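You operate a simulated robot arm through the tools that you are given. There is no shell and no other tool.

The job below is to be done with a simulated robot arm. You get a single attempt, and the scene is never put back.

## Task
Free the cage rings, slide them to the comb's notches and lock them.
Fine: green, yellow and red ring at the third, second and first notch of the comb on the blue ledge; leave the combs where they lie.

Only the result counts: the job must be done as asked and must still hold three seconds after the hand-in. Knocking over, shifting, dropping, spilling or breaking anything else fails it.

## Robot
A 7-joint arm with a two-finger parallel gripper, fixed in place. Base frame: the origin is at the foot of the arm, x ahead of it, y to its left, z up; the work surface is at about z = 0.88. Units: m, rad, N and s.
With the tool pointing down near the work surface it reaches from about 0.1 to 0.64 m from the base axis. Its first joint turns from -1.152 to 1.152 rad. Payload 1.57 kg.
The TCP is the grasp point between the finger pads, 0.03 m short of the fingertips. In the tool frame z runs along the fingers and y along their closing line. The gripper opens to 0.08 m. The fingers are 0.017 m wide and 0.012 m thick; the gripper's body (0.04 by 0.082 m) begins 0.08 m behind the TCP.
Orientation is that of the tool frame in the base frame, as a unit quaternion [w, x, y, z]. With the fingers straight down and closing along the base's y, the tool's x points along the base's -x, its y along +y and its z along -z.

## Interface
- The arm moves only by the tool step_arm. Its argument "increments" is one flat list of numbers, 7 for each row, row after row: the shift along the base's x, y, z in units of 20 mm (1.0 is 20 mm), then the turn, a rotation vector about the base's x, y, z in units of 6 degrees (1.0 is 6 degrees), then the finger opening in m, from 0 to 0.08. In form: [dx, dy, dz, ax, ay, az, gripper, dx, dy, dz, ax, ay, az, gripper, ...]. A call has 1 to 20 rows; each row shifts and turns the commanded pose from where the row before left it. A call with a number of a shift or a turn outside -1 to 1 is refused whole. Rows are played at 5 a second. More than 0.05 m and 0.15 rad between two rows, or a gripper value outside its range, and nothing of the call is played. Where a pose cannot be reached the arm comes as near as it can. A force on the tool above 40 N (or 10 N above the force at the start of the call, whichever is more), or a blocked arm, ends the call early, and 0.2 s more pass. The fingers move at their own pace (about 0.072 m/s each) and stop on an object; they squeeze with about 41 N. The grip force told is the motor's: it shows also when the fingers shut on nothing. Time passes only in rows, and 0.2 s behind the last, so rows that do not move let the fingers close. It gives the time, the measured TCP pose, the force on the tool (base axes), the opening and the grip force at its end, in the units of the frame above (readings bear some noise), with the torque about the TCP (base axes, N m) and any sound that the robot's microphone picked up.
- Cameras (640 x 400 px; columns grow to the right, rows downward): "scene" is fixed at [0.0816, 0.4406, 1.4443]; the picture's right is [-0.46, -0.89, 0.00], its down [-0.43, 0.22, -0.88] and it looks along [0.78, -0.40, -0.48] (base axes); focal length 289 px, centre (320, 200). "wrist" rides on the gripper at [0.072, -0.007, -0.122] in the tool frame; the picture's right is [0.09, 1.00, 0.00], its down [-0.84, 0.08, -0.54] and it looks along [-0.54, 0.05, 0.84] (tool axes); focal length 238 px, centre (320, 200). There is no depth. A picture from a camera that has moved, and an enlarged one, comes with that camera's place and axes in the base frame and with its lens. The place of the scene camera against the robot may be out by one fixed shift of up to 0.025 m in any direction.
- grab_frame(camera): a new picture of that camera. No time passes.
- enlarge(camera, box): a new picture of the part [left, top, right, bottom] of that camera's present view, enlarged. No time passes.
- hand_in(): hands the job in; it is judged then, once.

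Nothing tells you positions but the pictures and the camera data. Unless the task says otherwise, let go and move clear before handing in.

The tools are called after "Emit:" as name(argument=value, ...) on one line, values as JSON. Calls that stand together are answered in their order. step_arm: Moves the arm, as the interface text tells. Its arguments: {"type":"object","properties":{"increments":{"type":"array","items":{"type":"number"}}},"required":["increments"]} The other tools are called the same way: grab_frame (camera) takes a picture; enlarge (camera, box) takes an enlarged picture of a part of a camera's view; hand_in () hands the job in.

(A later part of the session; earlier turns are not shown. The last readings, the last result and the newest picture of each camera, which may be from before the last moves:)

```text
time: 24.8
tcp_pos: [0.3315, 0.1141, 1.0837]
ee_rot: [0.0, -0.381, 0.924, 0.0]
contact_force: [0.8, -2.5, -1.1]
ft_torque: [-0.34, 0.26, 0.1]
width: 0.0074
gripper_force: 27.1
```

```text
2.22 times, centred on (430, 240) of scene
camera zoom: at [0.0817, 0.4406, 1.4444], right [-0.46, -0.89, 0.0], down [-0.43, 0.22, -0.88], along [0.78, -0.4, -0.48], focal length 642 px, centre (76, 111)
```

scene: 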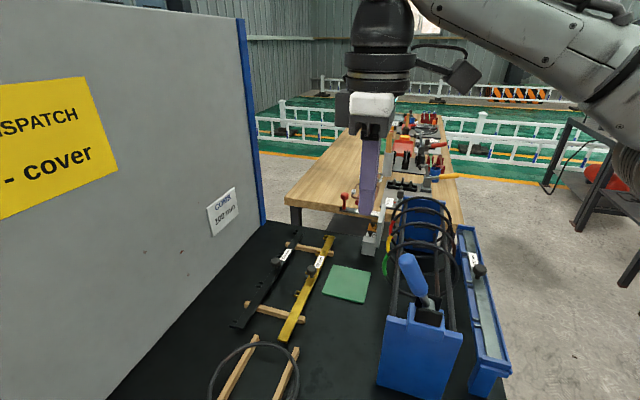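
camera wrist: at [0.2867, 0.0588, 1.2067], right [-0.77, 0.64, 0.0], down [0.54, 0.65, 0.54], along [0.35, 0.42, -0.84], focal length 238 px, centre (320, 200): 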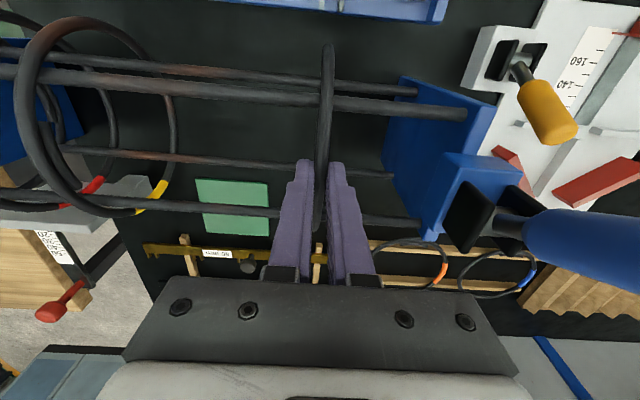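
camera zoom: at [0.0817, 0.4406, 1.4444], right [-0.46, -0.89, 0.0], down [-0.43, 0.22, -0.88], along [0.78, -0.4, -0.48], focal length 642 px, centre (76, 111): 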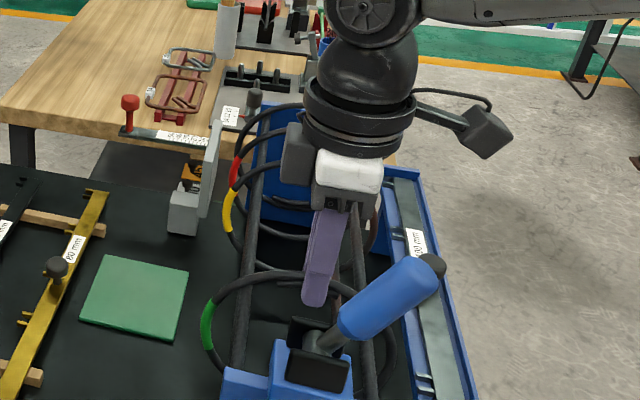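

The green hoop is at s≈0.1545–0.155, lined up with the near fork. I'll open the fingers and check that it stays.

Emit:
step_arm(increments=[0, 0, 0, 0, 0, 0, 0.015, 0, 0, 0, 0, 0, 0, 0.03, 0, 0, 0, 0, 0, 0, 0.04])

Emit:
enlarge(camera="wrist", box=[220, 0, 420, 250])

```text
time: 25.6
tcp_pos: [0.3329, 0.1154, 1.0831]
ee_rot: [0.0, -0.381, 0.925, 0.0]
contact_force: [0.3, -0.7, -0.4]
ft_torque: [0.02, 0.0, -0.04]
width: 0.04
gripper_force: 0.1
```

```text
1.60 times, centred on (320, 125) of wrist
camera zoom: at [0.2869, 0.0589, 1.2065], right [-0.77, 0.64, 0.0], down [0.54, 0.64, 0.54], along [0.35, 0.42, -0.84], focal length 381 px, centre (320, 320)
```

zoom: 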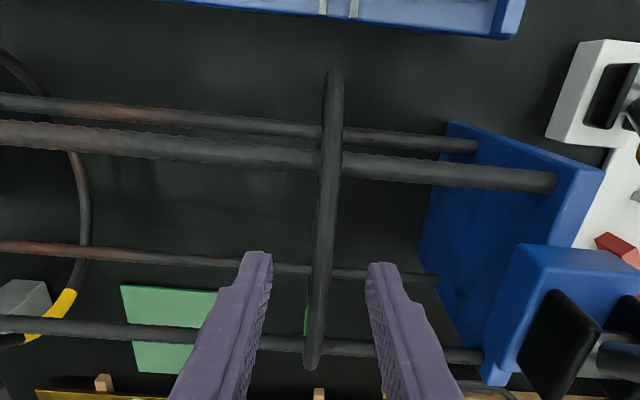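

The green hoop stays square at the near fork. I'll rise and move over the yellow hoop for a look.

Emit:
step_arm(increments=[0, 0, 1, 0, 0, 0, 0.04, 0, 0, 1, 0, 0, 0, 0.04, 0, 0, 1, 0, 0, 0, 0.04, 0, 0, 1, 0, 0, 0, 0.04, 0, 0, 1, 0, 0, 0, 0.04, 0.857, -0.857, 0, 0, 0, 0, 0.04, 0.857, -0.857, 0, 0, 0, 0, 0.04, 0.857, -0.857, 0, 0, 0, 0, 0.04, 0.857, -0.857, 0, 0, 0, 0, 0.04, 0.857, -0.857, 0, 0, 0, 0, 0.04, 0.857, -0.857, 0, 0, 0, 0, 0.04, 0.857, -0.857, 0, 0, 0, 0, 0.04])

Emit:
grab_frame(camera="wrist")

Emit:
enlarge(camera="wrist", box=[220, 0, 420, 200])

```text
time: 28.2
tcp_pos: [0.454, -0.0061, 1.1836]
ee_rot: [0.0, -0.381, 0.925, 0.0]
contact_force: [0.1, 0.5, 0.3]
ft_torque: [-0.01, -0.02, -0.02]
width: 0.04
gripper_force: 0.1
```

```text
taken
camera wrist: at [0.4074, -0.0612, 1.3073], right [-0.77, 0.64, 0.0], down [0.54, 0.64, 0.54], along [0.35, 0.42, -0.84], focal length 238 px, centre (320, 200)
```

wrist: 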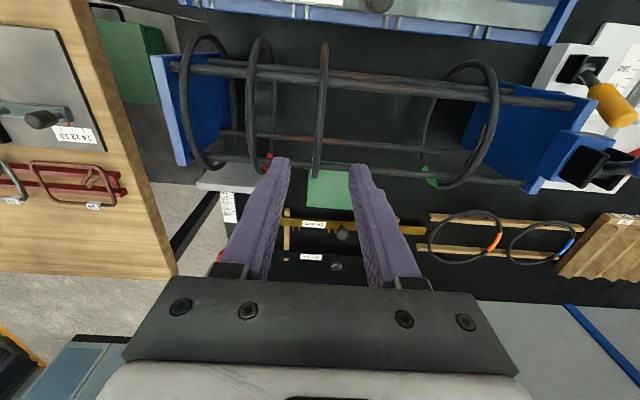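

```text
2.00 times, centred on (320, 100) of wrist
camera zoom: at [0.4074, -0.0612, 1.3073], right [-0.77, 0.64, 0.0], down [0.54, 0.64, 0.54], along [0.35, 0.42, -0.84], focal length 477 px, centre (320, 400)
```

zoom: 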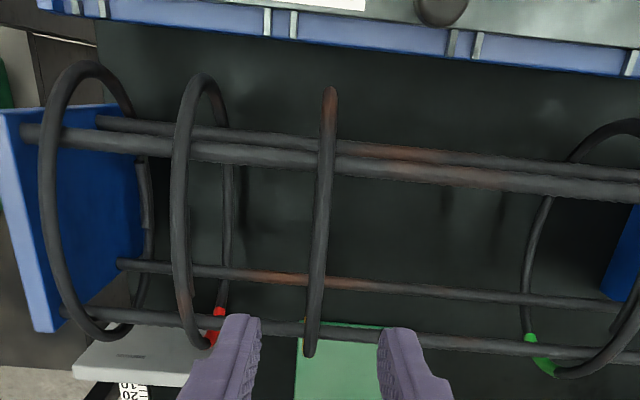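

The yellow hoop is at s≈0.326, right under the fingers. I'll lower astride it and grip.

Emit:
step_arm(increments=[0.04, -0.04, -1, 0, 0, 0, 0.04, 0, 0, -1, 0, 0, 0, 0.04, 0, 0, -1, 0, 0, 0, 0.04, 0, 0, -1, 0, 0, 0, 0.04, 0, 0, -1, 0, 0, 0, 0.04, 0, 0, 0, 0, 0, 0, 0.02, 0, 0, 0, 0, 0, 0, 0.0, 0, 0, 0, 0, 0, 0, 0.0, 0, 0, 0, 0, 0, 0, 0.0])

Emit:
grab_frame(camera="wrist")

Emit:
enlarge(camera="scene", box=[340, 150, 520, 330])

```text
time: 30.2
tcp_pos: [0.4534, -0.0064, 1.0828]
ee_rot: [0.0, -0.381, 0.925, 0.0]
contact_force: [-0.9, -0.8, -1.6]
ft_torque: [0.36, -0.34, 0.06]
width: 0.0076
gripper_force: 26.9
```

```text
taken
camera wrist: at [0.4076, -0.0614, 1.2067], right [-0.77, 0.64, 0.0], down [0.54, 0.64, 0.54], along [0.35, 0.42, -0.84], focal length 238 px, centre (320, 200)
```

wrist: 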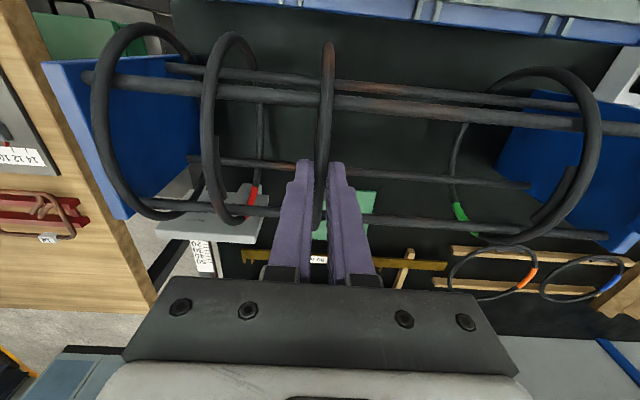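

```text
2.22 times, centred on (430, 240) of scene
camera zoom: at [0.0816, 0.4406, 1.4443], right [-0.46, -0.89, 0.0], down [-0.43, 0.22, -0.88], along [0.78, -0.4, -0.48], focal length 642 px, centre (76, 111)
```

zoom: 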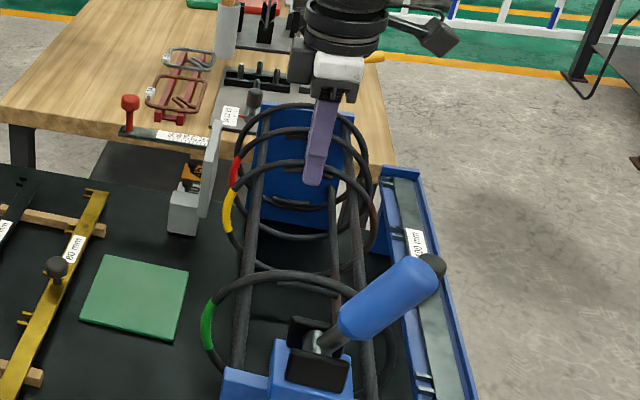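

The yellow hoop is gripped. I'll slide it 70 mm to the next fork at s≈0.255.

Emit:
step_arm(increments=[-0.248, 0.248, 0, 0, 0, 0, 0, -0.248, 0.248, 0, 0, 0, 0, 0, -0.248, 0.248, 0, 0, 0, 0, 0, -0.248, 0.248, 0, 0, 0, 0, 0, -0.248, 0.248, 0, 0, 0, 0, 0, -0.248, 0.248, 0, 0, 0, 0, 0, -0.248, 0.248, 0, 0, 0, 0, 0, -0.248, 0.248, 0, 0, 0, 0, 0, -0.248, 0.248, 0, 0, 0, 0, 0, -0.248, 0.248, 0, 0, 0, 0, 0])

Emit:
enlarge(camera="wrist", box=[220, 0, 420, 250])

```text
time: 32.4
tcp_pos: [0.4037, 0.0431, 1.0842]
ee_rot: [-0.002, -0.381, 0.924, 0.0]
contact_force: [7.9, 4.6, -14.3]
ft_torque: [0.22, -0.28, 0.06]
width: 0.0078
gripper_force: 26.9
```

```text
1.60 times, centred on (320, 125) of wrist
camera zoom: at [0.3576, -0.0115, 1.2072], right [-0.77, 0.64, 0.0], down [0.54, 0.65, 0.54], along [0.35, 0.42, -0.84], focal length 381 px, centre (320, 320)
```

zoom: 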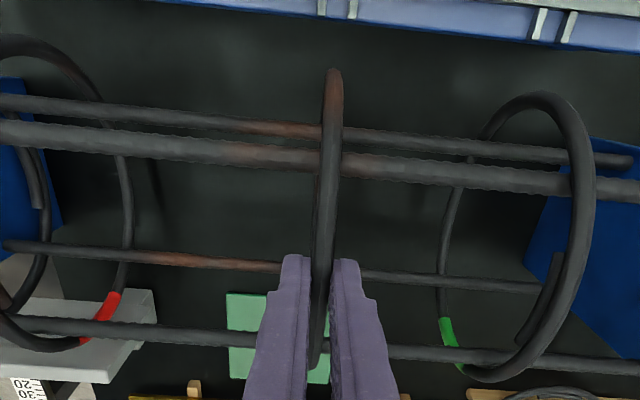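

Yellow is in line with its fork, but a force of about 15 N shows on the tool. I'll hold still for a moment and re-read it before opening.

Emit:
step_arm(increments=[0, 0, 0, 0, 0, 0, 0, 0, 0, 0, 0, 0, 0, 0])

Emit:
enlarge(camera="scene", box=[340, 150, 520, 330])

```text
time: 33.0
tcp_pos: [0.403, 0.0444, 1.0837]
ee_rot: [-0.001, -0.381, 0.925, 0.001]
contact_force: [5.1, 5.5, -15.2]
ft_torque: [0.23, -0.16, 0.05]
width: 0.0075
gripper_force: 26.8
```

```text
2.22 times, centred on (430, 240) of scene
camera zoom: at [0.082, 0.4408, 1.4442], right [-0.46, -0.89, 0.0], down [-0.43, 0.22, -0.88], along [0.78, -0.4, -0.48], focal length 642 px, centre (76, 111)
```

zoom: 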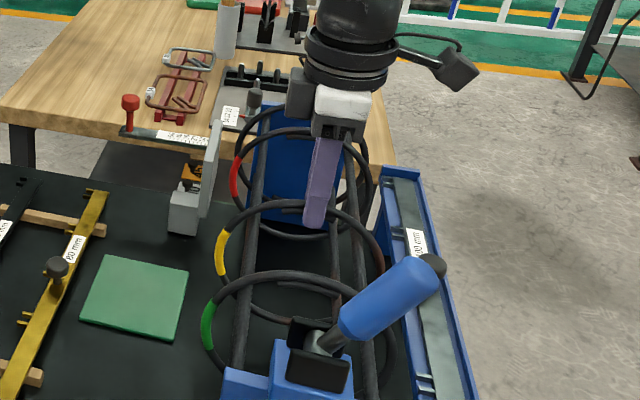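

The force lies in the hoop's own plane with nearly nothing along the axis, so releasing should not shift it along the bars. I open the fingers and check.

Emit:
step_arm(increments=[0, 0, 0, 0, 0, 0, 0.012, 0, 0, 0, 0, 0, 0, 0.02, 0, 0, 0, 0, 0, 0, 0.03, 0, 0, 0, 0, 0, 0, 0.04])

Emit:
enlarge(camera="wrist", box=[220, 0, 420, 250])

```text
time: 34.0
tcp_pos: [0.4033, 0.0437, 1.0849]
ee_rot: [0.0, -0.381, 0.925, 0.001]
contact_force: [-0.1, -0.7, 0.0]
ft_torque: [-0.01, -0.03, -0.01]
width: 0.0399
gripper_force: 0.0
```

```text
1.60 times, centred on (320, 125) of wrist
camera zoom: at [0.3573, -0.0117, 1.2078], right [-0.77, 0.64, 0.0], down [0.54, 0.64, 0.54], along [0.35, 0.42, -0.84], focal length 381 px, centre (320, 320)
```

zoom: 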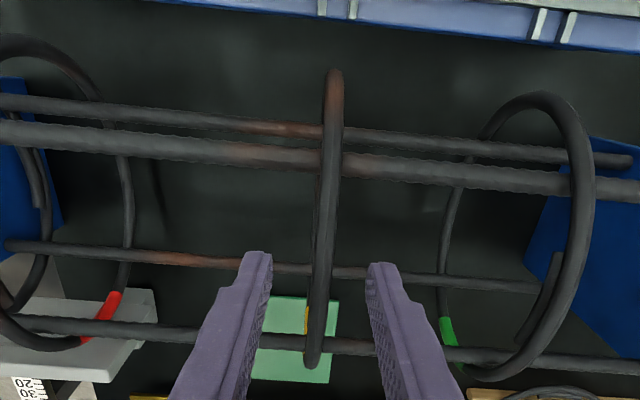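

Yellow stays at its fork. I'll rise moderately and move over the red hoop.

Emit:
step_arm(increments=[0, 0, 1, 0, 0, 0, 0.04, 0, 0, 1, 0, 0, 0, 0.04, 0, 0, 1, 0, 0, 0, 0.04, 0.819, -0.819, 0, 0, 0, 0, 0.04, 0.819, -0.819, 0, 0, 0, 0, 0.04, 0.819, -0.819, 0, 0, 0, 0, 0.04, 0.819, -0.819, 0, 0, 0, 0, 0.04, 0.819, -0.819, 0, 0, 0, 0, 0.04, 0.819, -0.819, 0, 0, 0, 0, 0.04])

Emit:
grab_frame(camera="wrist")

Emit:
enlarge(camera="wrist", box=[220, 0, 420, 250])

```text
time: 36.0
tcp_pos: [0.5016, -0.0536, 1.1439]
ee_rot: [-0.001, -0.381, 0.925, 0.0]
contact_force: [0.5, 0.5, 0.0]
ft_torque: [-0.01, 0.01, 0.0]
width: 0.0398
gripper_force: 0.1
```

```text
taken
camera wrist: at [0.4557, -0.1092, 1.2674], right [-0.77, 0.64, 0.0], down [0.54, 0.64, 0.54], along [0.35, 0.42, -0.84], focal length 238 px, centre (320, 200)
```

wrist: 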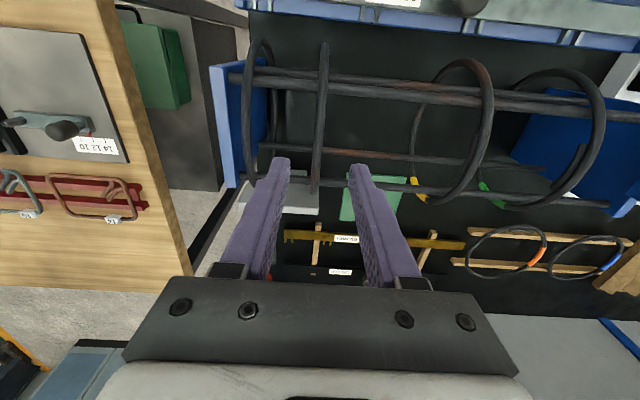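

```text
1.60 times, centred on (320, 125) of wrist
camera zoom: at [0.4557, -0.1092, 1.2674], right [-0.77, 0.64, 0.0], down [0.54, 0.64, 0.54], along [0.35, 0.42, -0.84], focal length 381 px, centre (320, 320)
```

zoom: 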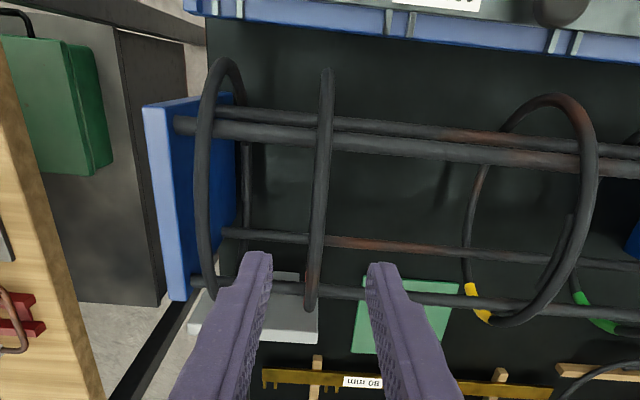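

The red hoop is at s≈0.395, about 2 mm further than the fingers' centre. I'll correct for that, lower astride it and grip.

Emit:
step_arm(increments=[0.07, -0.07, -1, 0, 0, 0, 0.04, 0, 0, -1, 0, 0, 0, 0.04, 0, 0, -1, 0, 0, 0, 0.04, 0, 0, 0, 0, 0, 0, 0.02, 0, 0, 0, 0, 0, 0, 0.0, 0, 0, 0, 0, 0, 0, 0.0, 0, 0, 0, 0, 0, 0, 0.0])

Emit:
grab_frame(camera="wrist")

Emit:
enlarge(camera="scene", box=[340, 150, 520, 330])

```text
time: 37.6
tcp_pos: [0.5037, -0.0562, 1.0843]
ee_rot: [0.0, -0.381, 0.925, 0.001]
contact_force: [-0.8, -0.7, -0.6]
ft_torque: [0.22, -0.22, 0.06]
width: 0.0077
gripper_force: 26.7
```

```text
taken
camera wrist: at [0.4572, -0.1114, 1.2072], right [-0.77, 0.64, 0.0], down [0.54, 0.64, 0.54], along [0.35, 0.42, -0.84], focal length 238 px, centre (320, 200)
```

wrist: 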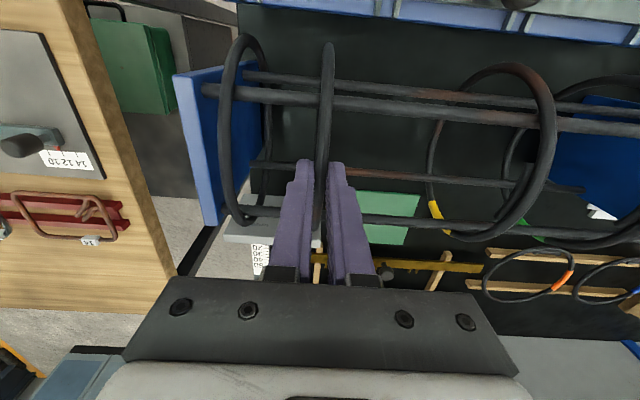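

```text
2.22 times, centred on (430, 240) of scene
camera zoom: at [0.0816, 0.4406, 1.4443], right [-0.46, -0.89, 0.0], down [-0.43, 0.22, -0.88], along [0.78, -0.4, -0.48], focal length 642 px, centre (76, 111)
```

zoom: 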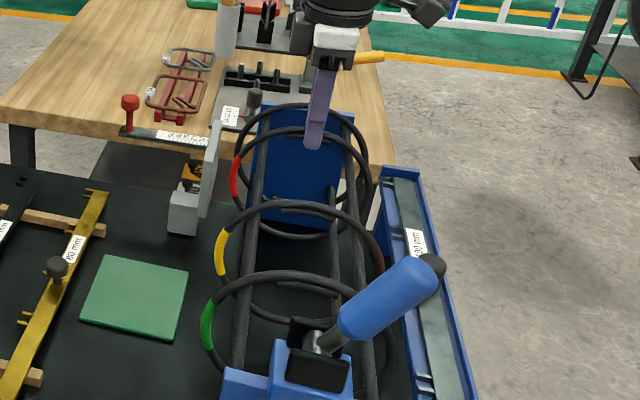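

The red hoop is gripped. I'll slide it 40 mm to its fork at s≈0.356.

Emit:
step_arm(increments=[-0.236, 0.236, 0, 0, 0, 0, 0, -0.236, 0.236, 0, 0, 0, 0, 0, -0.236, 0.236, 0, 0, 0, 0, 0, -0.236, 0.236, 0, 0, 0, 0, 0, -0.236, 0.236, 0, 0, 0, 0, 0, -0.236, 0.236, 0, 0, 0, 0, 0, 0, 0, 0, 0, 0, 0, 0])

Emit:
enlarge(camera="wrist", box=[220, 0, 420, 250])

```text
time: 39.2
tcp_pos: [0.4754, -0.0278, 1.0832]
ee_rot: [0.002, -0.381, 0.924, 0.0]
contact_force: [1.4, -0.5, 4.2]
ft_torque: [0.15, -0.2, 0.03]
width: 0.0076
gripper_force: 27.2
```

```text
1.60 times, centred on (320, 125) of wrist
camera zoom: at [0.429, -0.0834, 1.2071], right [-0.77, 0.64, 0.0], down [0.54, 0.64, 0.54], along [0.35, 0.42, -0.84], focal length 381 px, centre (320, 320)
```

zoom: 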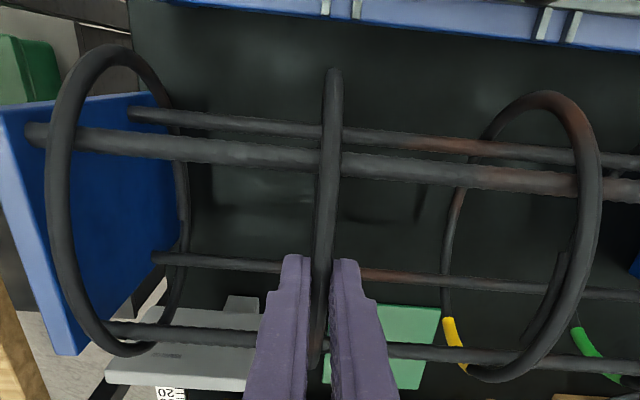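

Red is close; the view suggests it is about 1–2 mm short of the fork's centre. I'll enlarge to measure it well.

Emit:
enlarge(camera="wrist", box=[290, 0, 370, 50])

Emit:
enlarge(camera="wrist", box=[420, 0, 500, 50])

```text
8.00 times, centred on (330, 25) of wrist
camera zoom: at [0.429, -0.0834, 1.2071], right [-0.77, 0.64, 0.0], down [0.54, 0.64, 0.54], along [0.35, 0.42, -0.84], focal length 1907 px, centre (240, 1600)
```

zoom: 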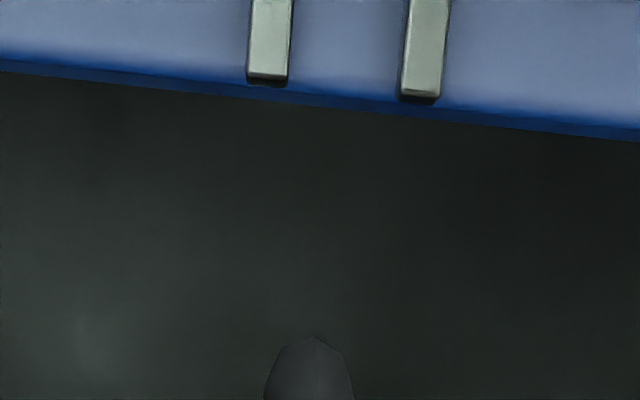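

```text
8.00 times, centred on (460, 25) of wrist
camera zoom: at [0.429, -0.0834, 1.2071], right [-0.77, 0.64, 0.0], down [0.54, 0.64, 0.54], along [0.35, 0.42, -0.84], focal length 1907 px, centre (-800, 1600)
```

zoom: 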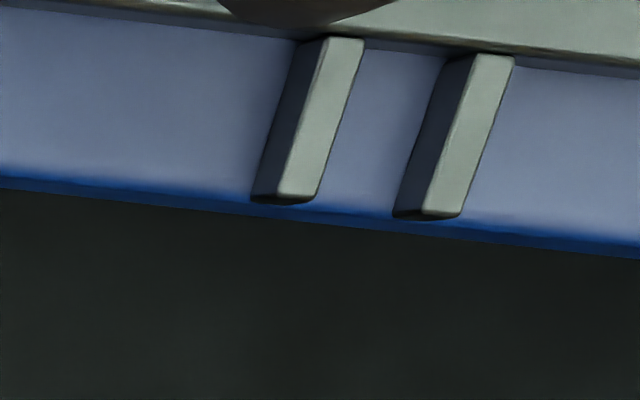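

The precise view shows red about 1.6 mm past its fork's centre on the far side. I'll shift it by that and look again before opening.

Emit:
step_arm(increments=[-0.057, 0.057, 0, 0, 0, 0, 0, 0, 0, 0, 0, 0, 0, 0])

Emit:
enlarge(camera="wrist", box=[290, 0, 370, 50])

Emit:
enlarge(camera="wrist", box=[280, 20, 360, 250])

```text
time: 39.8
tcp_pos: [0.4736, -0.0275, 1.0836]
ee_rot: [-0.001, -0.381, 0.925, 0.0]
contact_force: [0.0, -3.1, 7.5]
ft_torque: [0.33, -0.42, 0.07]
width: 0.0075
gripper_force: 26.9
```

```text
8.00 times, centred on (330, 25) of wrist
camera zoom: at [0.428, -0.0823, 1.2071], right [-0.77, 0.64, 0.0], down [0.54, 0.64, 0.54], along [0.35, 0.42, -0.84], focal length 1907 px, centre (240, 1600)
```

zoom: 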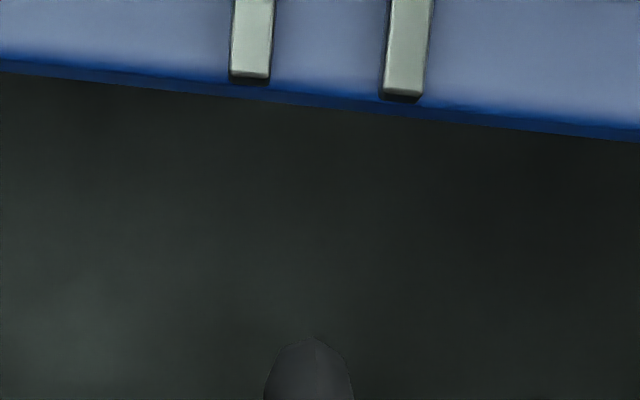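

```text
1.74 times, centred on (320, 135) of wrist
camera zoom: at [0.428, -0.0823, 1.2071], right [-0.77, 0.64, 0.0], down [0.54, 0.64, 0.54], along [0.35, 0.42, -0.84], focal length 414 px, centre (320, 313)
```

zoom: 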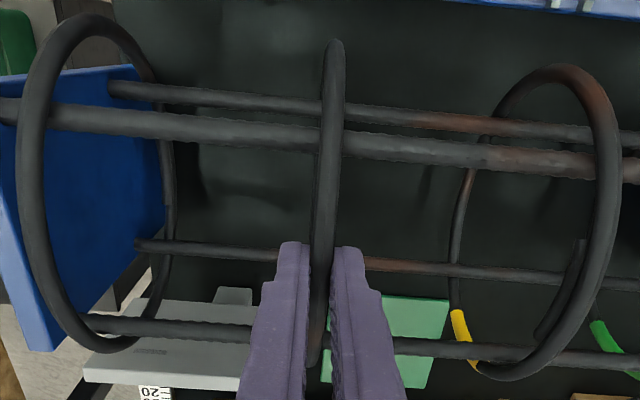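

Red now lines up with its fork. I open the fingers and check that it keeps its place.

Emit:
step_arm(increments=[0, 0, 0, 0, 0, 0, 0.012, 0, 0, 0, 0, 0, 0, 0.02, 0, 0, 0, 0, 0, 0, 0.03, 0, 0, 0, 0, 0, 0, 0.04])

Emit:
enlarge(camera="wrist", box=[290, 0, 370, 50])

Emit:
enlarge(camera="wrist", box=[220, 0, 420, 250])

```text
time: 40.8
tcp_pos: [0.4739, -0.0268, 1.0834]
ee_rot: [0.0, -0.381, 0.924, 0.001]
contact_force: [0.4, -0.5, -0.3]
ft_torque: [0.04, -0.02, -0.01]
width: 0.0398
gripper_force: 0.1
```

```text
8.00 times, centred on (330, 25) of wrist
camera zoom: at [0.4283, -0.0822, 1.2066], right [-0.77, 0.64, 0.0], down [0.54, 0.64, 0.54], along [0.35, 0.42, -0.84], focal length 1907 px, centre (240, 1600)
```

zoom: 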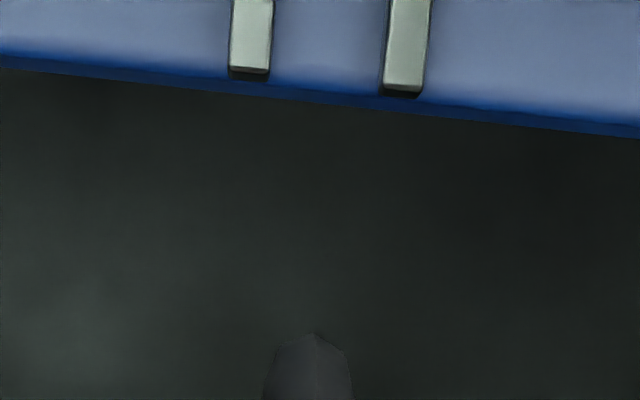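

```text
1.60 times, centred on (320, 125) of wrist
camera zoom: at [0.4283, -0.0822, 1.2066], right [-0.77, 0.64, 0.0], down [0.54, 0.64, 0.54], along [0.35, 0.42, -0.84], focal length 381 px, centre (320, 320)
```

zoom: 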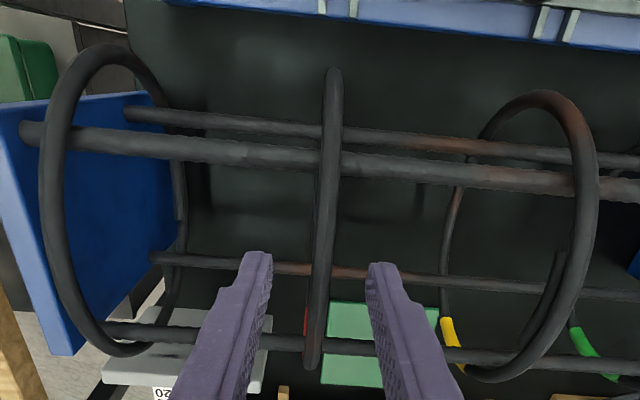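

Red stays square at its fork. I'll rise and pass back over yellow to measure it with the same enlargement.

Emit:
step_arm(increments=[0, 0, 1, 0, 0, 0, 0.04, 0, 0, 1, 0, 0, 0, 0.04, 0, 0, 1, 0, 0, 0, 0.04, -0.884, 0.884, 0, 0, 0, 0, 0.04, -0.884, 0.884, 0, 0, 0, 0, 0.04, -0.884, 0.884, 0, 0, 0, 0, 0.04, -0.884, 0.884, 0, 0, 0, 0, 0.04])

Emit:
enlarge(camera="wrist", box=[280, 0, 360, 50])

Emit:
enlarge(camera="wrist", box=[280, 150, 360, 200])

Emit:
enlarge(camera="wrist", box=[220, 0, 420, 250])

```text
time: 42.4
tcp_pos: [0.4029, 0.043, 1.1439]
ee_rot: [0.0, -0.381, 0.924, 0.0]
contact_force: [0.4, -0.3, -0.3]
ft_torque: [0.0, 0.01, 0.01]
width: 0.0399
gripper_force: 0.0
```

```text
8.00 times, centred on (320, 25) of wrist
camera zoom: at [0.3571, -0.0116, 1.2671], right [-0.77, 0.64, 0.0], down [0.54, 0.64, 0.54], along [0.35, 0.42, -0.84], focal length 1907 px, centre (320, 1600)
```

zoom: 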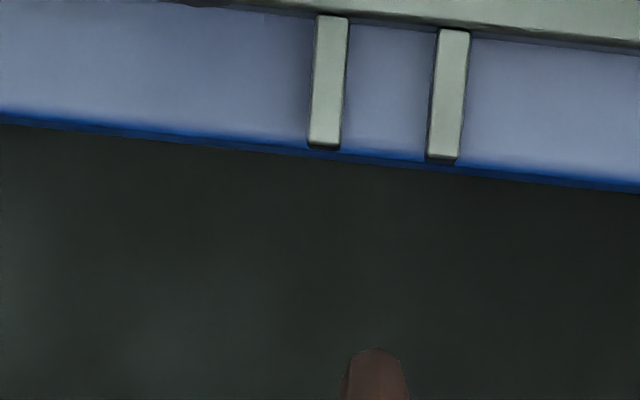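

```text
8.00 times, centred on (320, 175) of wrist
camera zoom: at [0.3571, -0.0116, 1.2671], right [-0.77, 0.64, 0.0], down [0.54, 0.64, 0.54], along [0.35, 0.42, -0.84], focal length 1907 px, centre (320, 400)
```

zoom: 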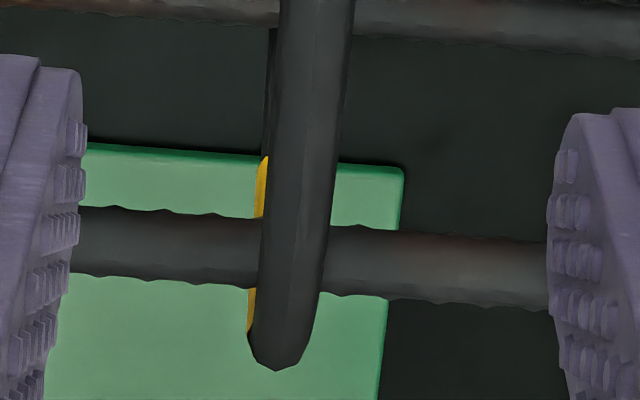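

```text
1.60 times, centred on (320, 125) of wrist
camera zoom: at [0.3571, -0.0116, 1.2671], right [-0.77, 0.64, 0.0], down [0.54, 0.64, 0.54], along [0.35, 0.42, -0.84], focal length 381 px, centre (320, 320)
```

zoom: 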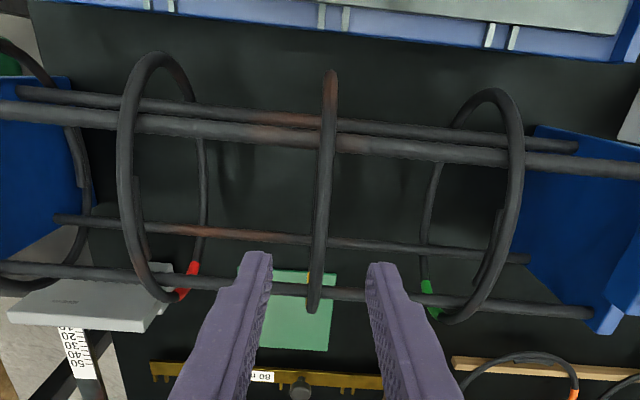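

Yellow is within a millimetre of its fork's centre and square. Now the same check over green.

Emit:
step_arm(increments=[-0.884, 0.884, 0, 0, 0, 0, 0.04, -0.884, 0.884, 0, 0, 0, 0, 0.04, -0.884, 0.884, 0, 0, 0, 0, 0.04, -0.884, 0.884, 0, 0, 0, 0, 0.04])

Emit:
enlarge(camera="wrist", box=[280, 0, 360, 50])

Emit:
enlarge(camera="wrist", box=[280, 150, 360, 200])

Emit:
grab_frame(camera="wrist")

```text
time: 43.4
tcp_pos: [0.3317, 0.1135, 1.1447]
ee_rot: [-0.001, -0.382, 0.924, 0.0]
contact_force: [0.3, -0.2, -0.1]
ft_torque: [-0.01, -0.02, 0.02]
width: 0.0398
gripper_force: 0.1
```

```text
8.00 times, centred on (320, 25) of wrist
camera zoom: at [0.2861, 0.0574, 1.2674], right [-0.77, 0.64, 0.0], down [0.54, 0.64, 0.54], along [0.35, 0.42, -0.84], focal length 1907 px, centre (320, 1600)
```

zoom: 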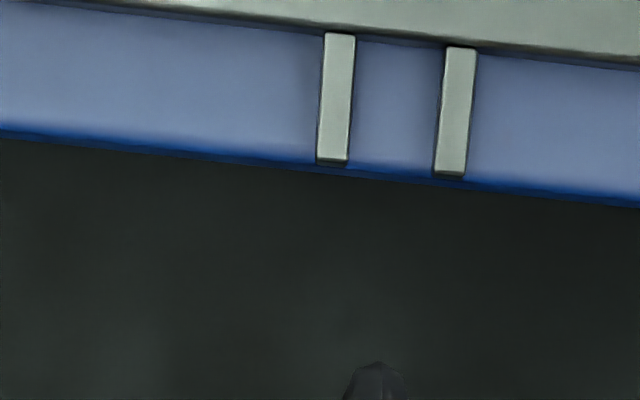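

```text
8.00 times, centred on (320, 175) of wrist
camera zoom: at [0.2861, 0.0574, 1.2674], right [-0.77, 0.64, 0.0], down [0.54, 0.64, 0.54], along [0.35, 0.42, -0.84], focal length 1907 px, centre (320, 400)
```

zoom: 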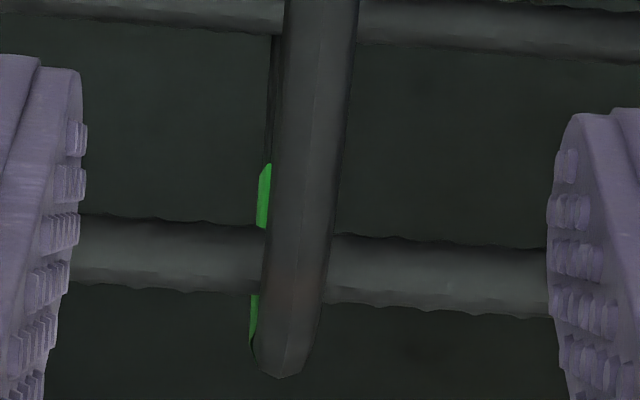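

```text
taken
camera wrist: at [0.2861, 0.0574, 1.2674], right [-0.77, 0.64, 0.0], down [0.54, 0.64, 0.54], along [0.35, 0.42, -0.84], focal length 238 px, centre (320, 200)
```

wrist: 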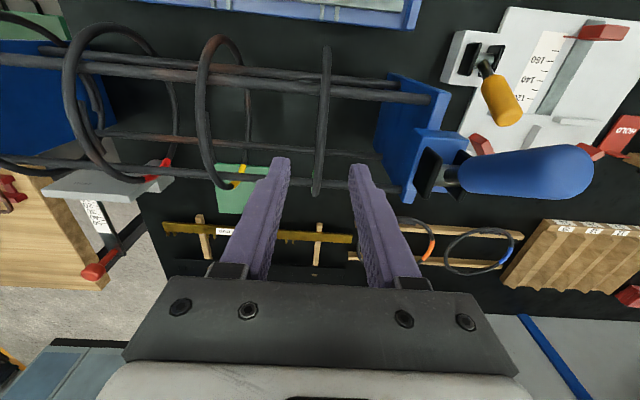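

All three hoops are within about a millimetre of their forks. Now I'll lift, go to the ledge side of the lever with closed fingers, and swing it back to the locking side.

Emit:
step_arm(increments=[0, 0, 1, 0, 0, 0, 0.04, 0, 0, 1, 0, 0, 0, 0.04, 0, 0, 1, 0, 0, 0, 0.0, 0, 0, 1, 0, 0, 0, 0.0, 0, 0, 1, 0, 0, 0, 0.0, 0, 0, 1, 0, 0, 0, 0.0, -0.98, 0.02, 0, 0, 0, 0, 0, -0.98, 0.02, 0, 0, 0, 0, 0, -0.98, 0.02, 0, 0, 0, 0, 0, -0.98, 0.02, 0, 0, 0, 0, 0, -0.98, 0.02, 0, 0, 0, 0, 0, -0.98, 0.02, 0, 0, 0, 0, 0, -0.98, 0.02, 0, 0, 0, 0, 0])

Emit:
grab_frame(camera="wrist")

Emit:
grab_frame(camera="scene")

```text
time: 46.2
tcp_pos: [0.1925, 0.117, 1.2633]
ee_rot: [0.0, -0.381, 0.925, 0.0]
contact_force: [-0.1, -0.3, 0.4]
ft_torque: [-0.02, 0.0, -0.01]
width: 0.0002
gripper_force: 21.0
```

```text
taken
camera wrist: at [0.1472, 0.0618, 1.3867], right [-0.77, 0.64, 0.0], down [0.54, 0.64, 0.54], along [0.35, 0.42, -0.84], focal length 238 px, centre (320, 200)
```

wrist: 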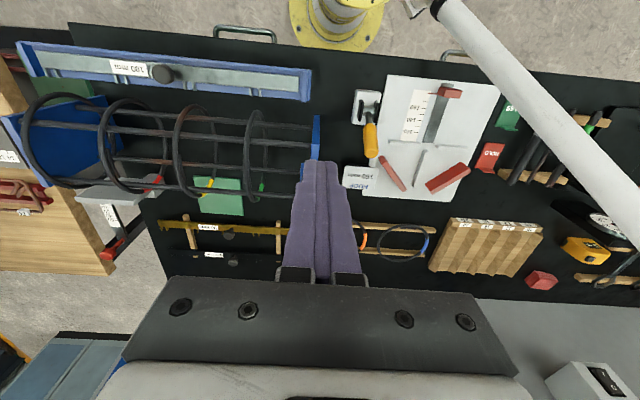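

```text
taken
```

scene: 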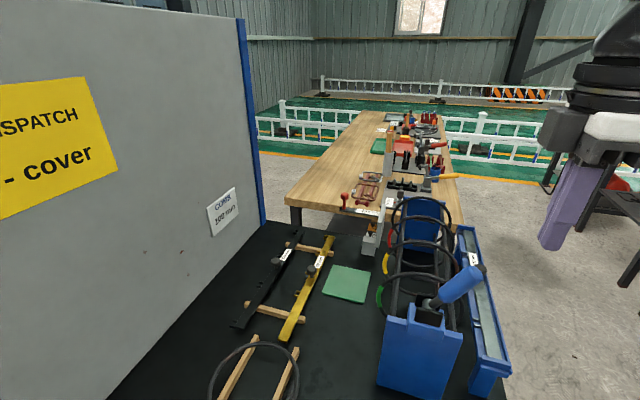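

The fingers are on the ledge side of the lever in its plane. I'll lower them and begin pushing it back away from the ledge.

Emit:
step_arm(increments=[0.05, -0.05, -0.93, 0, 0, 0, 0, 0, 0, -0.93, 0, 0, 0, 0, 0, 0, -0.93, 0, 0, 0, 0, 0, 0, -0.93, 0, 0, 0, 0, 0, 0, -0.93, 0, 0, 0, 0, 0.25, 0.25, 0, 0, 0, 0, 0, 0.25, 0.25, 0, 0, 0, 0, 0, 0.25, 0.25, 0, 0, 0, 0, 0, 0.25, 0.25, 0, 0, 0, 0, 0, 0.25, 0.25, 0, 0, 0, 0, 0, 0.25, 0.25, 0, 0, 0, 0, 0])

Emit:
grab_frame(camera="wrist")

Emit:
enlarge(camera="scene", box=[360, 180, 540, 360])

```text
time: 48.6
tcp_pos: [0.2251, 0.1475, 1.1728]
ee_rot: [0.0, -0.381, 0.925, 0.0]
contact_force: [-3.9, -4.7, 2.2]
ft_torque: [0.02, 0.0, 0.0]
width: 0.0
gripper_force: 21.3
```

```text
taken
camera wrist: at [0.18, 0.0916, 1.2953], right [-0.77, 0.64, 0.0], down [0.54, 0.65, 0.54], along [0.35, 0.42, -0.84], focal length 238 px, centre (320, 200)
```

wrist: 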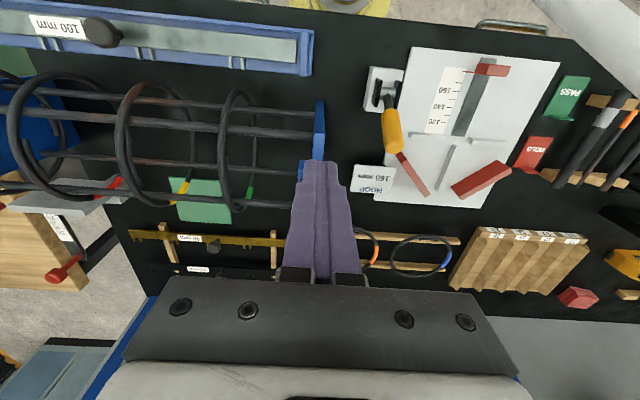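

```text
2.22 times, centred on (450, 270) of scene
camera zoom: at [0.0815, 0.4405, 1.4444], right [-0.46, -0.89, 0.0], down [-0.43, 0.22, -0.88], along [0.78, -0.4, -0.48], focal length 642 px, centre (31, 44)
```

zoom: 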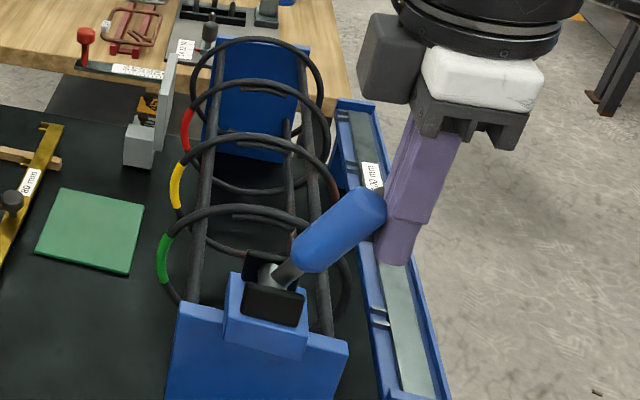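

The finger touches the handle's top and the lever has begun to turn with about 6 N. I continue pushing.

Emit:
step_arm(increments=[0.25, 0.25, 0, 0, 0, 0, 0, 0.25, 0.25, 0, 0, 0, 0, 0, 0.25, 0.25, 0, 0, 0, 0, 0])

Emit:
enlarge(camera="scene", box=[360, 180, 540, 360])

```text
time: 49.4
tcp_pos: [0.241, 0.1619, 1.1704]
ee_rot: [0.001, -0.381, 0.925, 0.0]
contact_force: [-0.7, -0.6, 0.2]
ft_torque: [0.01, -0.02, -0.04]
width: 0.0
gripper_force: 21.1
```

```text
2.22 times, centred on (450, 270) of scene
camera zoom: at [0.0816, 0.4406, 1.4443], right [-0.46, -0.89, 0.0], down [-0.43, 0.22, -0.88], along [0.78, -0.4, -0.48], focal length 642 px, centre (31, 44)
```

zoom: 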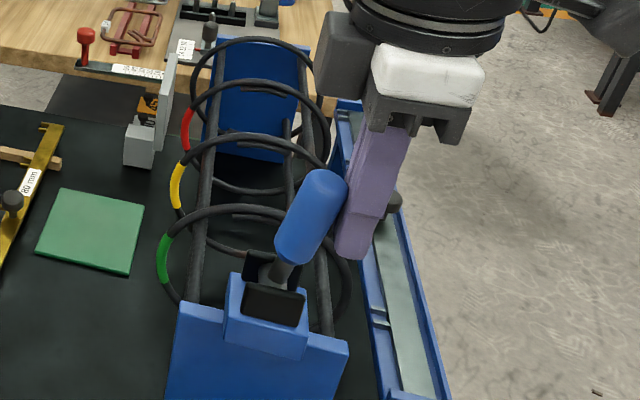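

The lever is coming up to vertical with little force. I keep going in small steps.

Emit:
step_arm(increments=[0.2, 0.2, 0, 0, 0, 0, 0, 0.2, 0.2, 0, 0, 0, 0, 0, 0.2, 0.2, 0, 0, 0, 0, 0])

Emit:
enlarge(camera="scene", box=[360, 180, 540, 360])

```text
time: 50.2
tcp_pos: [0.2529, 0.176, 1.1708]
ee_rot: [0.0, -0.382, 0.924, 0.0]
contact_force: [-0.5, -1.1, 1.2]
ft_torque: [0.03, 0.05, 0.01]
width: 0.0
gripper_force: 21.6
```

```text
2.22 times, centred on (450, 270) of scene
camera zoom: at [0.0816, 0.4406, 1.4443], right [-0.46, -0.89, 0.0], down [-0.43, 0.22, -0.88], along [0.78, -0.4, -0.48], focal length 642 px, centre (31, 44)
```

zoom: 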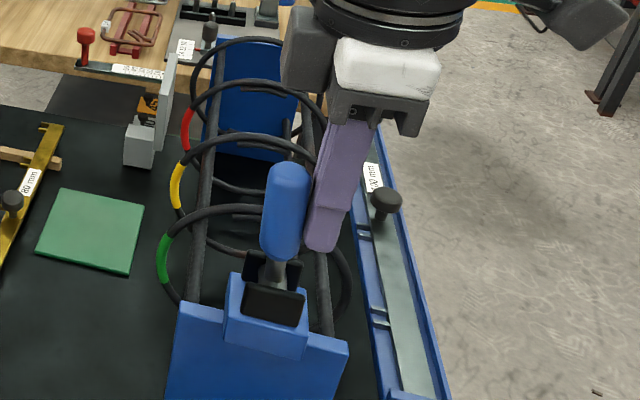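

The lever stands about upright now. I continue over to the locked side.

Emit:
step_arm(increments=[0.2, 0.2, 0, 0, 0, 0, 0, 0.2, 0.2, 0, 0, 0, 0, 0, 0.2, 0.2, 0, 0, 0, 0, 0])

Emit:
enlarge(camera="scene", box=[360, 180, 540, 360])

```text
time: 51.0
tcp_pos: [0.2653, 0.1853, 1.1711]
ee_rot: [0.0, -0.381, 0.925, 0.0]
contact_force: [0.0, -0.2, 0.2]
ft_torque: [-0.01, -0.03, 0.0]
width: 0.0
gripper_force: 21.3
```

```text
2.22 times, centred on (450, 270) of scene
camera zoom: at [0.0816, 0.4406, 1.4443], right [-0.46, -0.89, 0.0], down [-0.43, 0.22, -0.88], along [0.78, -0.4, -0.48], focal length 642 px, centre (31, 44)
```

zoom: 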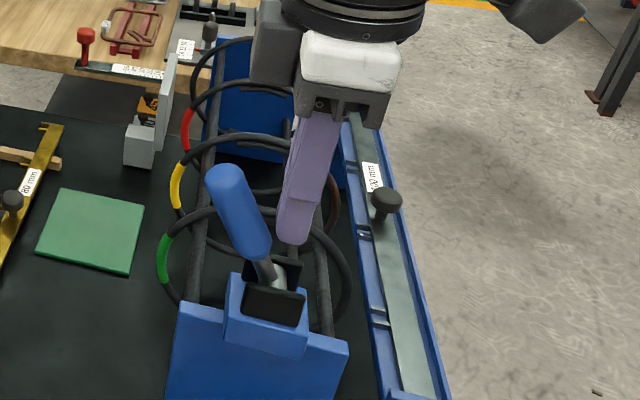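

The lever has swung over to its original side, ahead of the finger. I'll compare with the initial picture, then press it lightly against its stop.

Emit:
enlarge(camera="scene", box=[370, 230, 480, 340])

Emit:
step_arm(increments=[0.15, 0.15, 0, 0, 0, 0, 0, 0.15, 0.15, 0, 0, 0, 0, 0])

Emit:
enlarge(camera="scene", box=[370, 230, 480, 340])

```text
3.64 times, centred on (425, 285) of scene
camera zoom: at [0.0816, 0.4406, 1.4443], right [-0.46, -0.89, 0.0], down [-0.43, 0.22, -0.88], along [0.78, -0.4, -0.48], focal length 1050 px, centre (-62, -109)
```

zoom: 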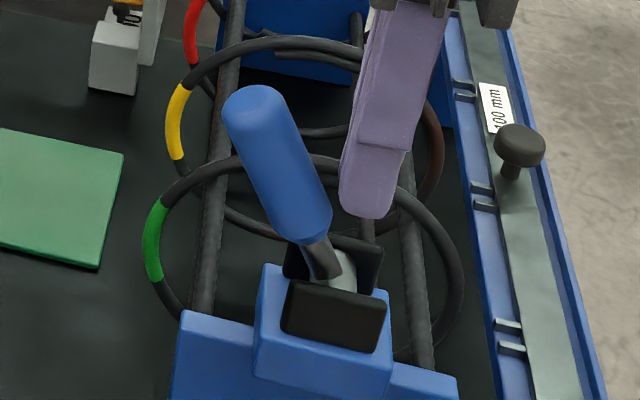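

```text
time: 51.6
tcp_pos: [0.2675, 0.1877, 1.1714]
ee_rot: [-0.005, -0.381, 0.925, -0.001]
contact_force: [-17.4, -20.3, 4.3]
ft_torque: [-0.57, 0.51, -0.07]
width: 0.0
gripper_force: 21.6
```

```text
3.64 times, centred on (425, 285) of scene
camera zoom: at [0.081, 0.4399, 1.4446], right [-0.46, -0.89, 0.0], down [-0.43, 0.22, -0.88], along [0.78, -0.4, -0.48], focal length 1050 px, centre (-62, -109)
```

zoom: 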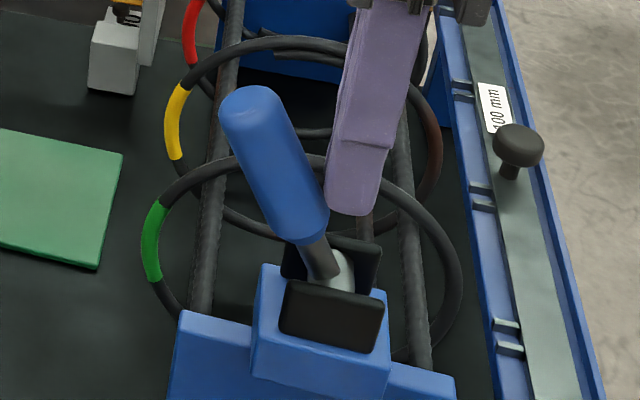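

The lever is back in its original locked place and presses against its stop. I'll back off, lift clear, and check the hoops' positions once more.

Emit:
step_arm(increments=[-0.3, -0.3, 0, 0, 0, 0, 0, -0.5, -0.5, 0, 0, 0, 0, 0, -0.5, -0.5, 0, 0, 0, 0, 0, 0, 0, 1, 0, 0, 0, 0, 0, 0, 1, 0, 0, 0, 0, 0, 0, 1, 0, 0, 0, 0, 0, 0, 1, 0, 0, 0, 0])

Emit:
enlarge(camera="scene", box=[340, 180, 540, 380])

Emit:
grab_frame(camera="wrist")

```text
time: 53.2
tcp_pos: [0.2432, 0.164, 1.2514]
ee_rot: [0.0, -0.381, 0.925, 0.0]
contact_force: [1.0, -0.5, -1.2]
ft_torque: [0.01, 0.01, 0.0]
width: 0.0002
gripper_force: 21.0
```

```text
2.00 times, centred on (440, 280) of scene
camera zoom: at [0.0816, 0.4406, 1.4443], right [-0.46, -0.89, 0.0], down [-0.43, 0.22, -0.88], along [0.78, -0.4, -0.48], focal length 578 px, centre (80, 40)
```

zoom: 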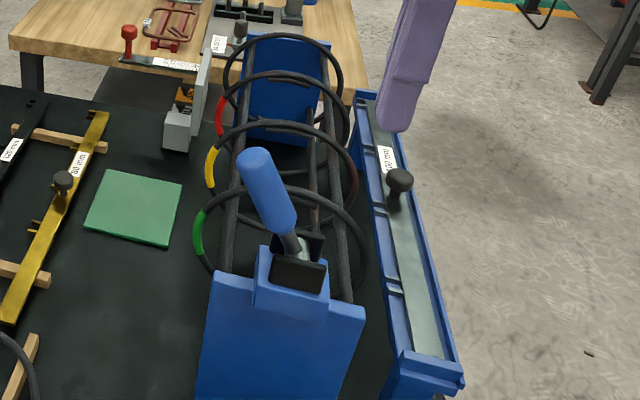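

```text
taken
camera wrist: at [0.1985, 0.1094, 1.3746], right [-0.77, 0.64, 0.0], down [0.54, 0.64, 0.54], along [0.35, 0.42, -0.84], focal length 238 px, centre (320, 200)
```

wrist: 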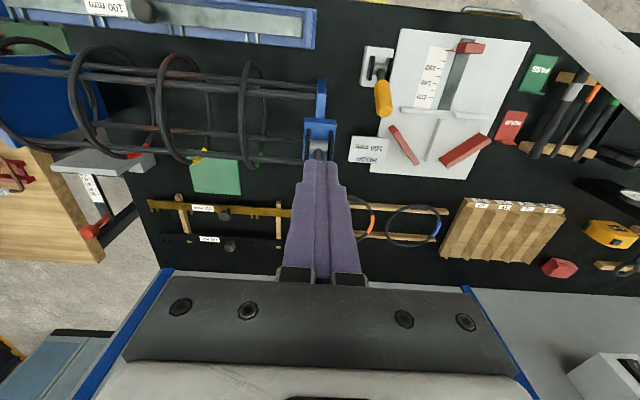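

The lever stays locked. I'll go over the cage once more to verify each hoop against its fork.

Emit:
step_arm(increments=[0.895, -0.667, 0, 0, 0, 0, 0, 0.895, -0.667, 0, 0, 0, 0, 0, 0.895, -0.667, 0, 0, 0, 0, 0, 0.895, -0.667, 0, 0, 0, 0, 0, 0.895, -0.667, 0, 0, 0, 0, 0, 0.895, -0.667, 0, 0, 0, 0, 0, 0.895, -0.667, -0.8, 0, 0, 0, 0, 0.895, -0.667, -0.8, 0, 0, 0, 0, 0.895, -0.667, -0.8, 0, 0, 0, 0])

Emit:
grab_frame(camera="wrist")

Emit:
enlarge(camera="wrist", box=[270, 0, 370, 65])

Emit:
enlarge(camera="wrist", box=[160, 0, 480, 200])

```text
time: 55.2
tcp_pos: [0.4054, 0.0455, 1.202]
ee_rot: [0.0, -0.381, 0.925, -0.001]
contact_force: [-0.3, 0.1, 0.6]
ft_torque: [-0.02, 0.0, -0.02]
width: 0.0003
gripper_force: 21.3
```

```text
taken
camera wrist: at [0.3591, -0.0096, 1.325], right [-0.77, 0.64, 0.0], down [0.54, 0.64, 0.54], along [0.35, 0.42, -0.84], focal length 238 px, centre (320, 200)
```

wrist: 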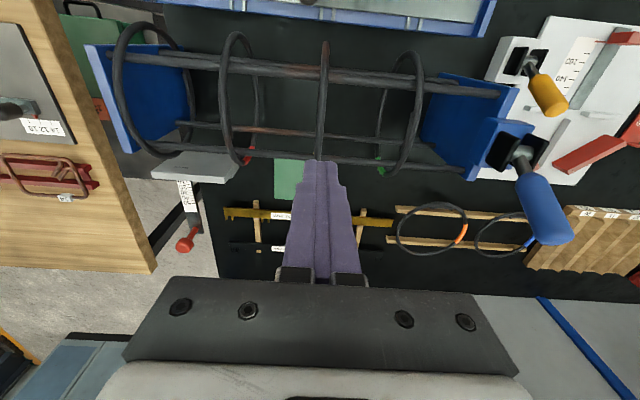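

```text
6.15 times, centred on (320, 32) of wrist
camera zoom: at [0.3591, -0.0096, 1.325], right [-0.77, 0.64, 0.0], down [0.54, 0.64, 0.54], along [0.35, 0.42, -0.84], focal length 1467 px, centre (320, 1231)
```

zoom: 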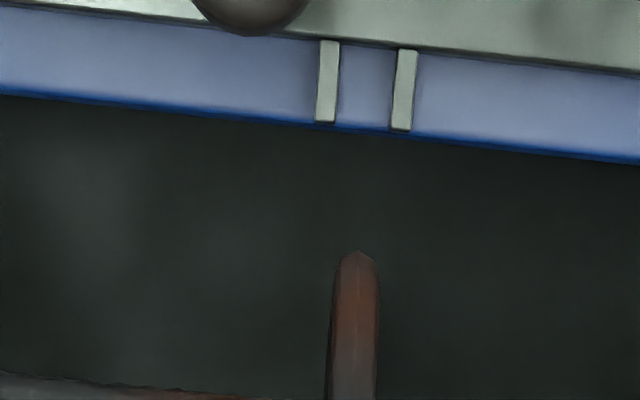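

```text
2.00 times, centred on (320, 100) of wrist
camera zoom: at [0.3591, -0.0096, 1.325], right [-0.77, 0.64, 0.0], down [0.54, 0.64, 0.54], along [0.35, 0.42, -0.84], focal length 477 px, centre (320, 400)
```

zoom: 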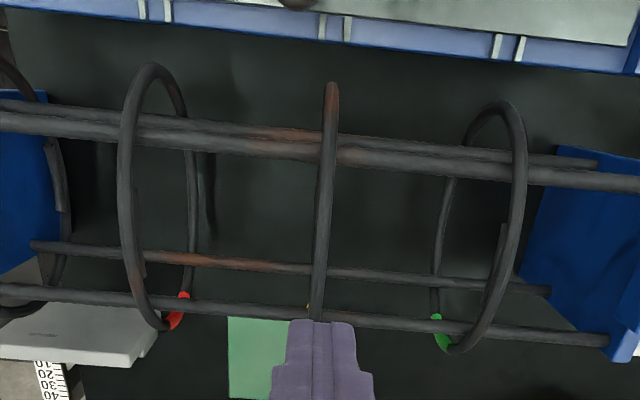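

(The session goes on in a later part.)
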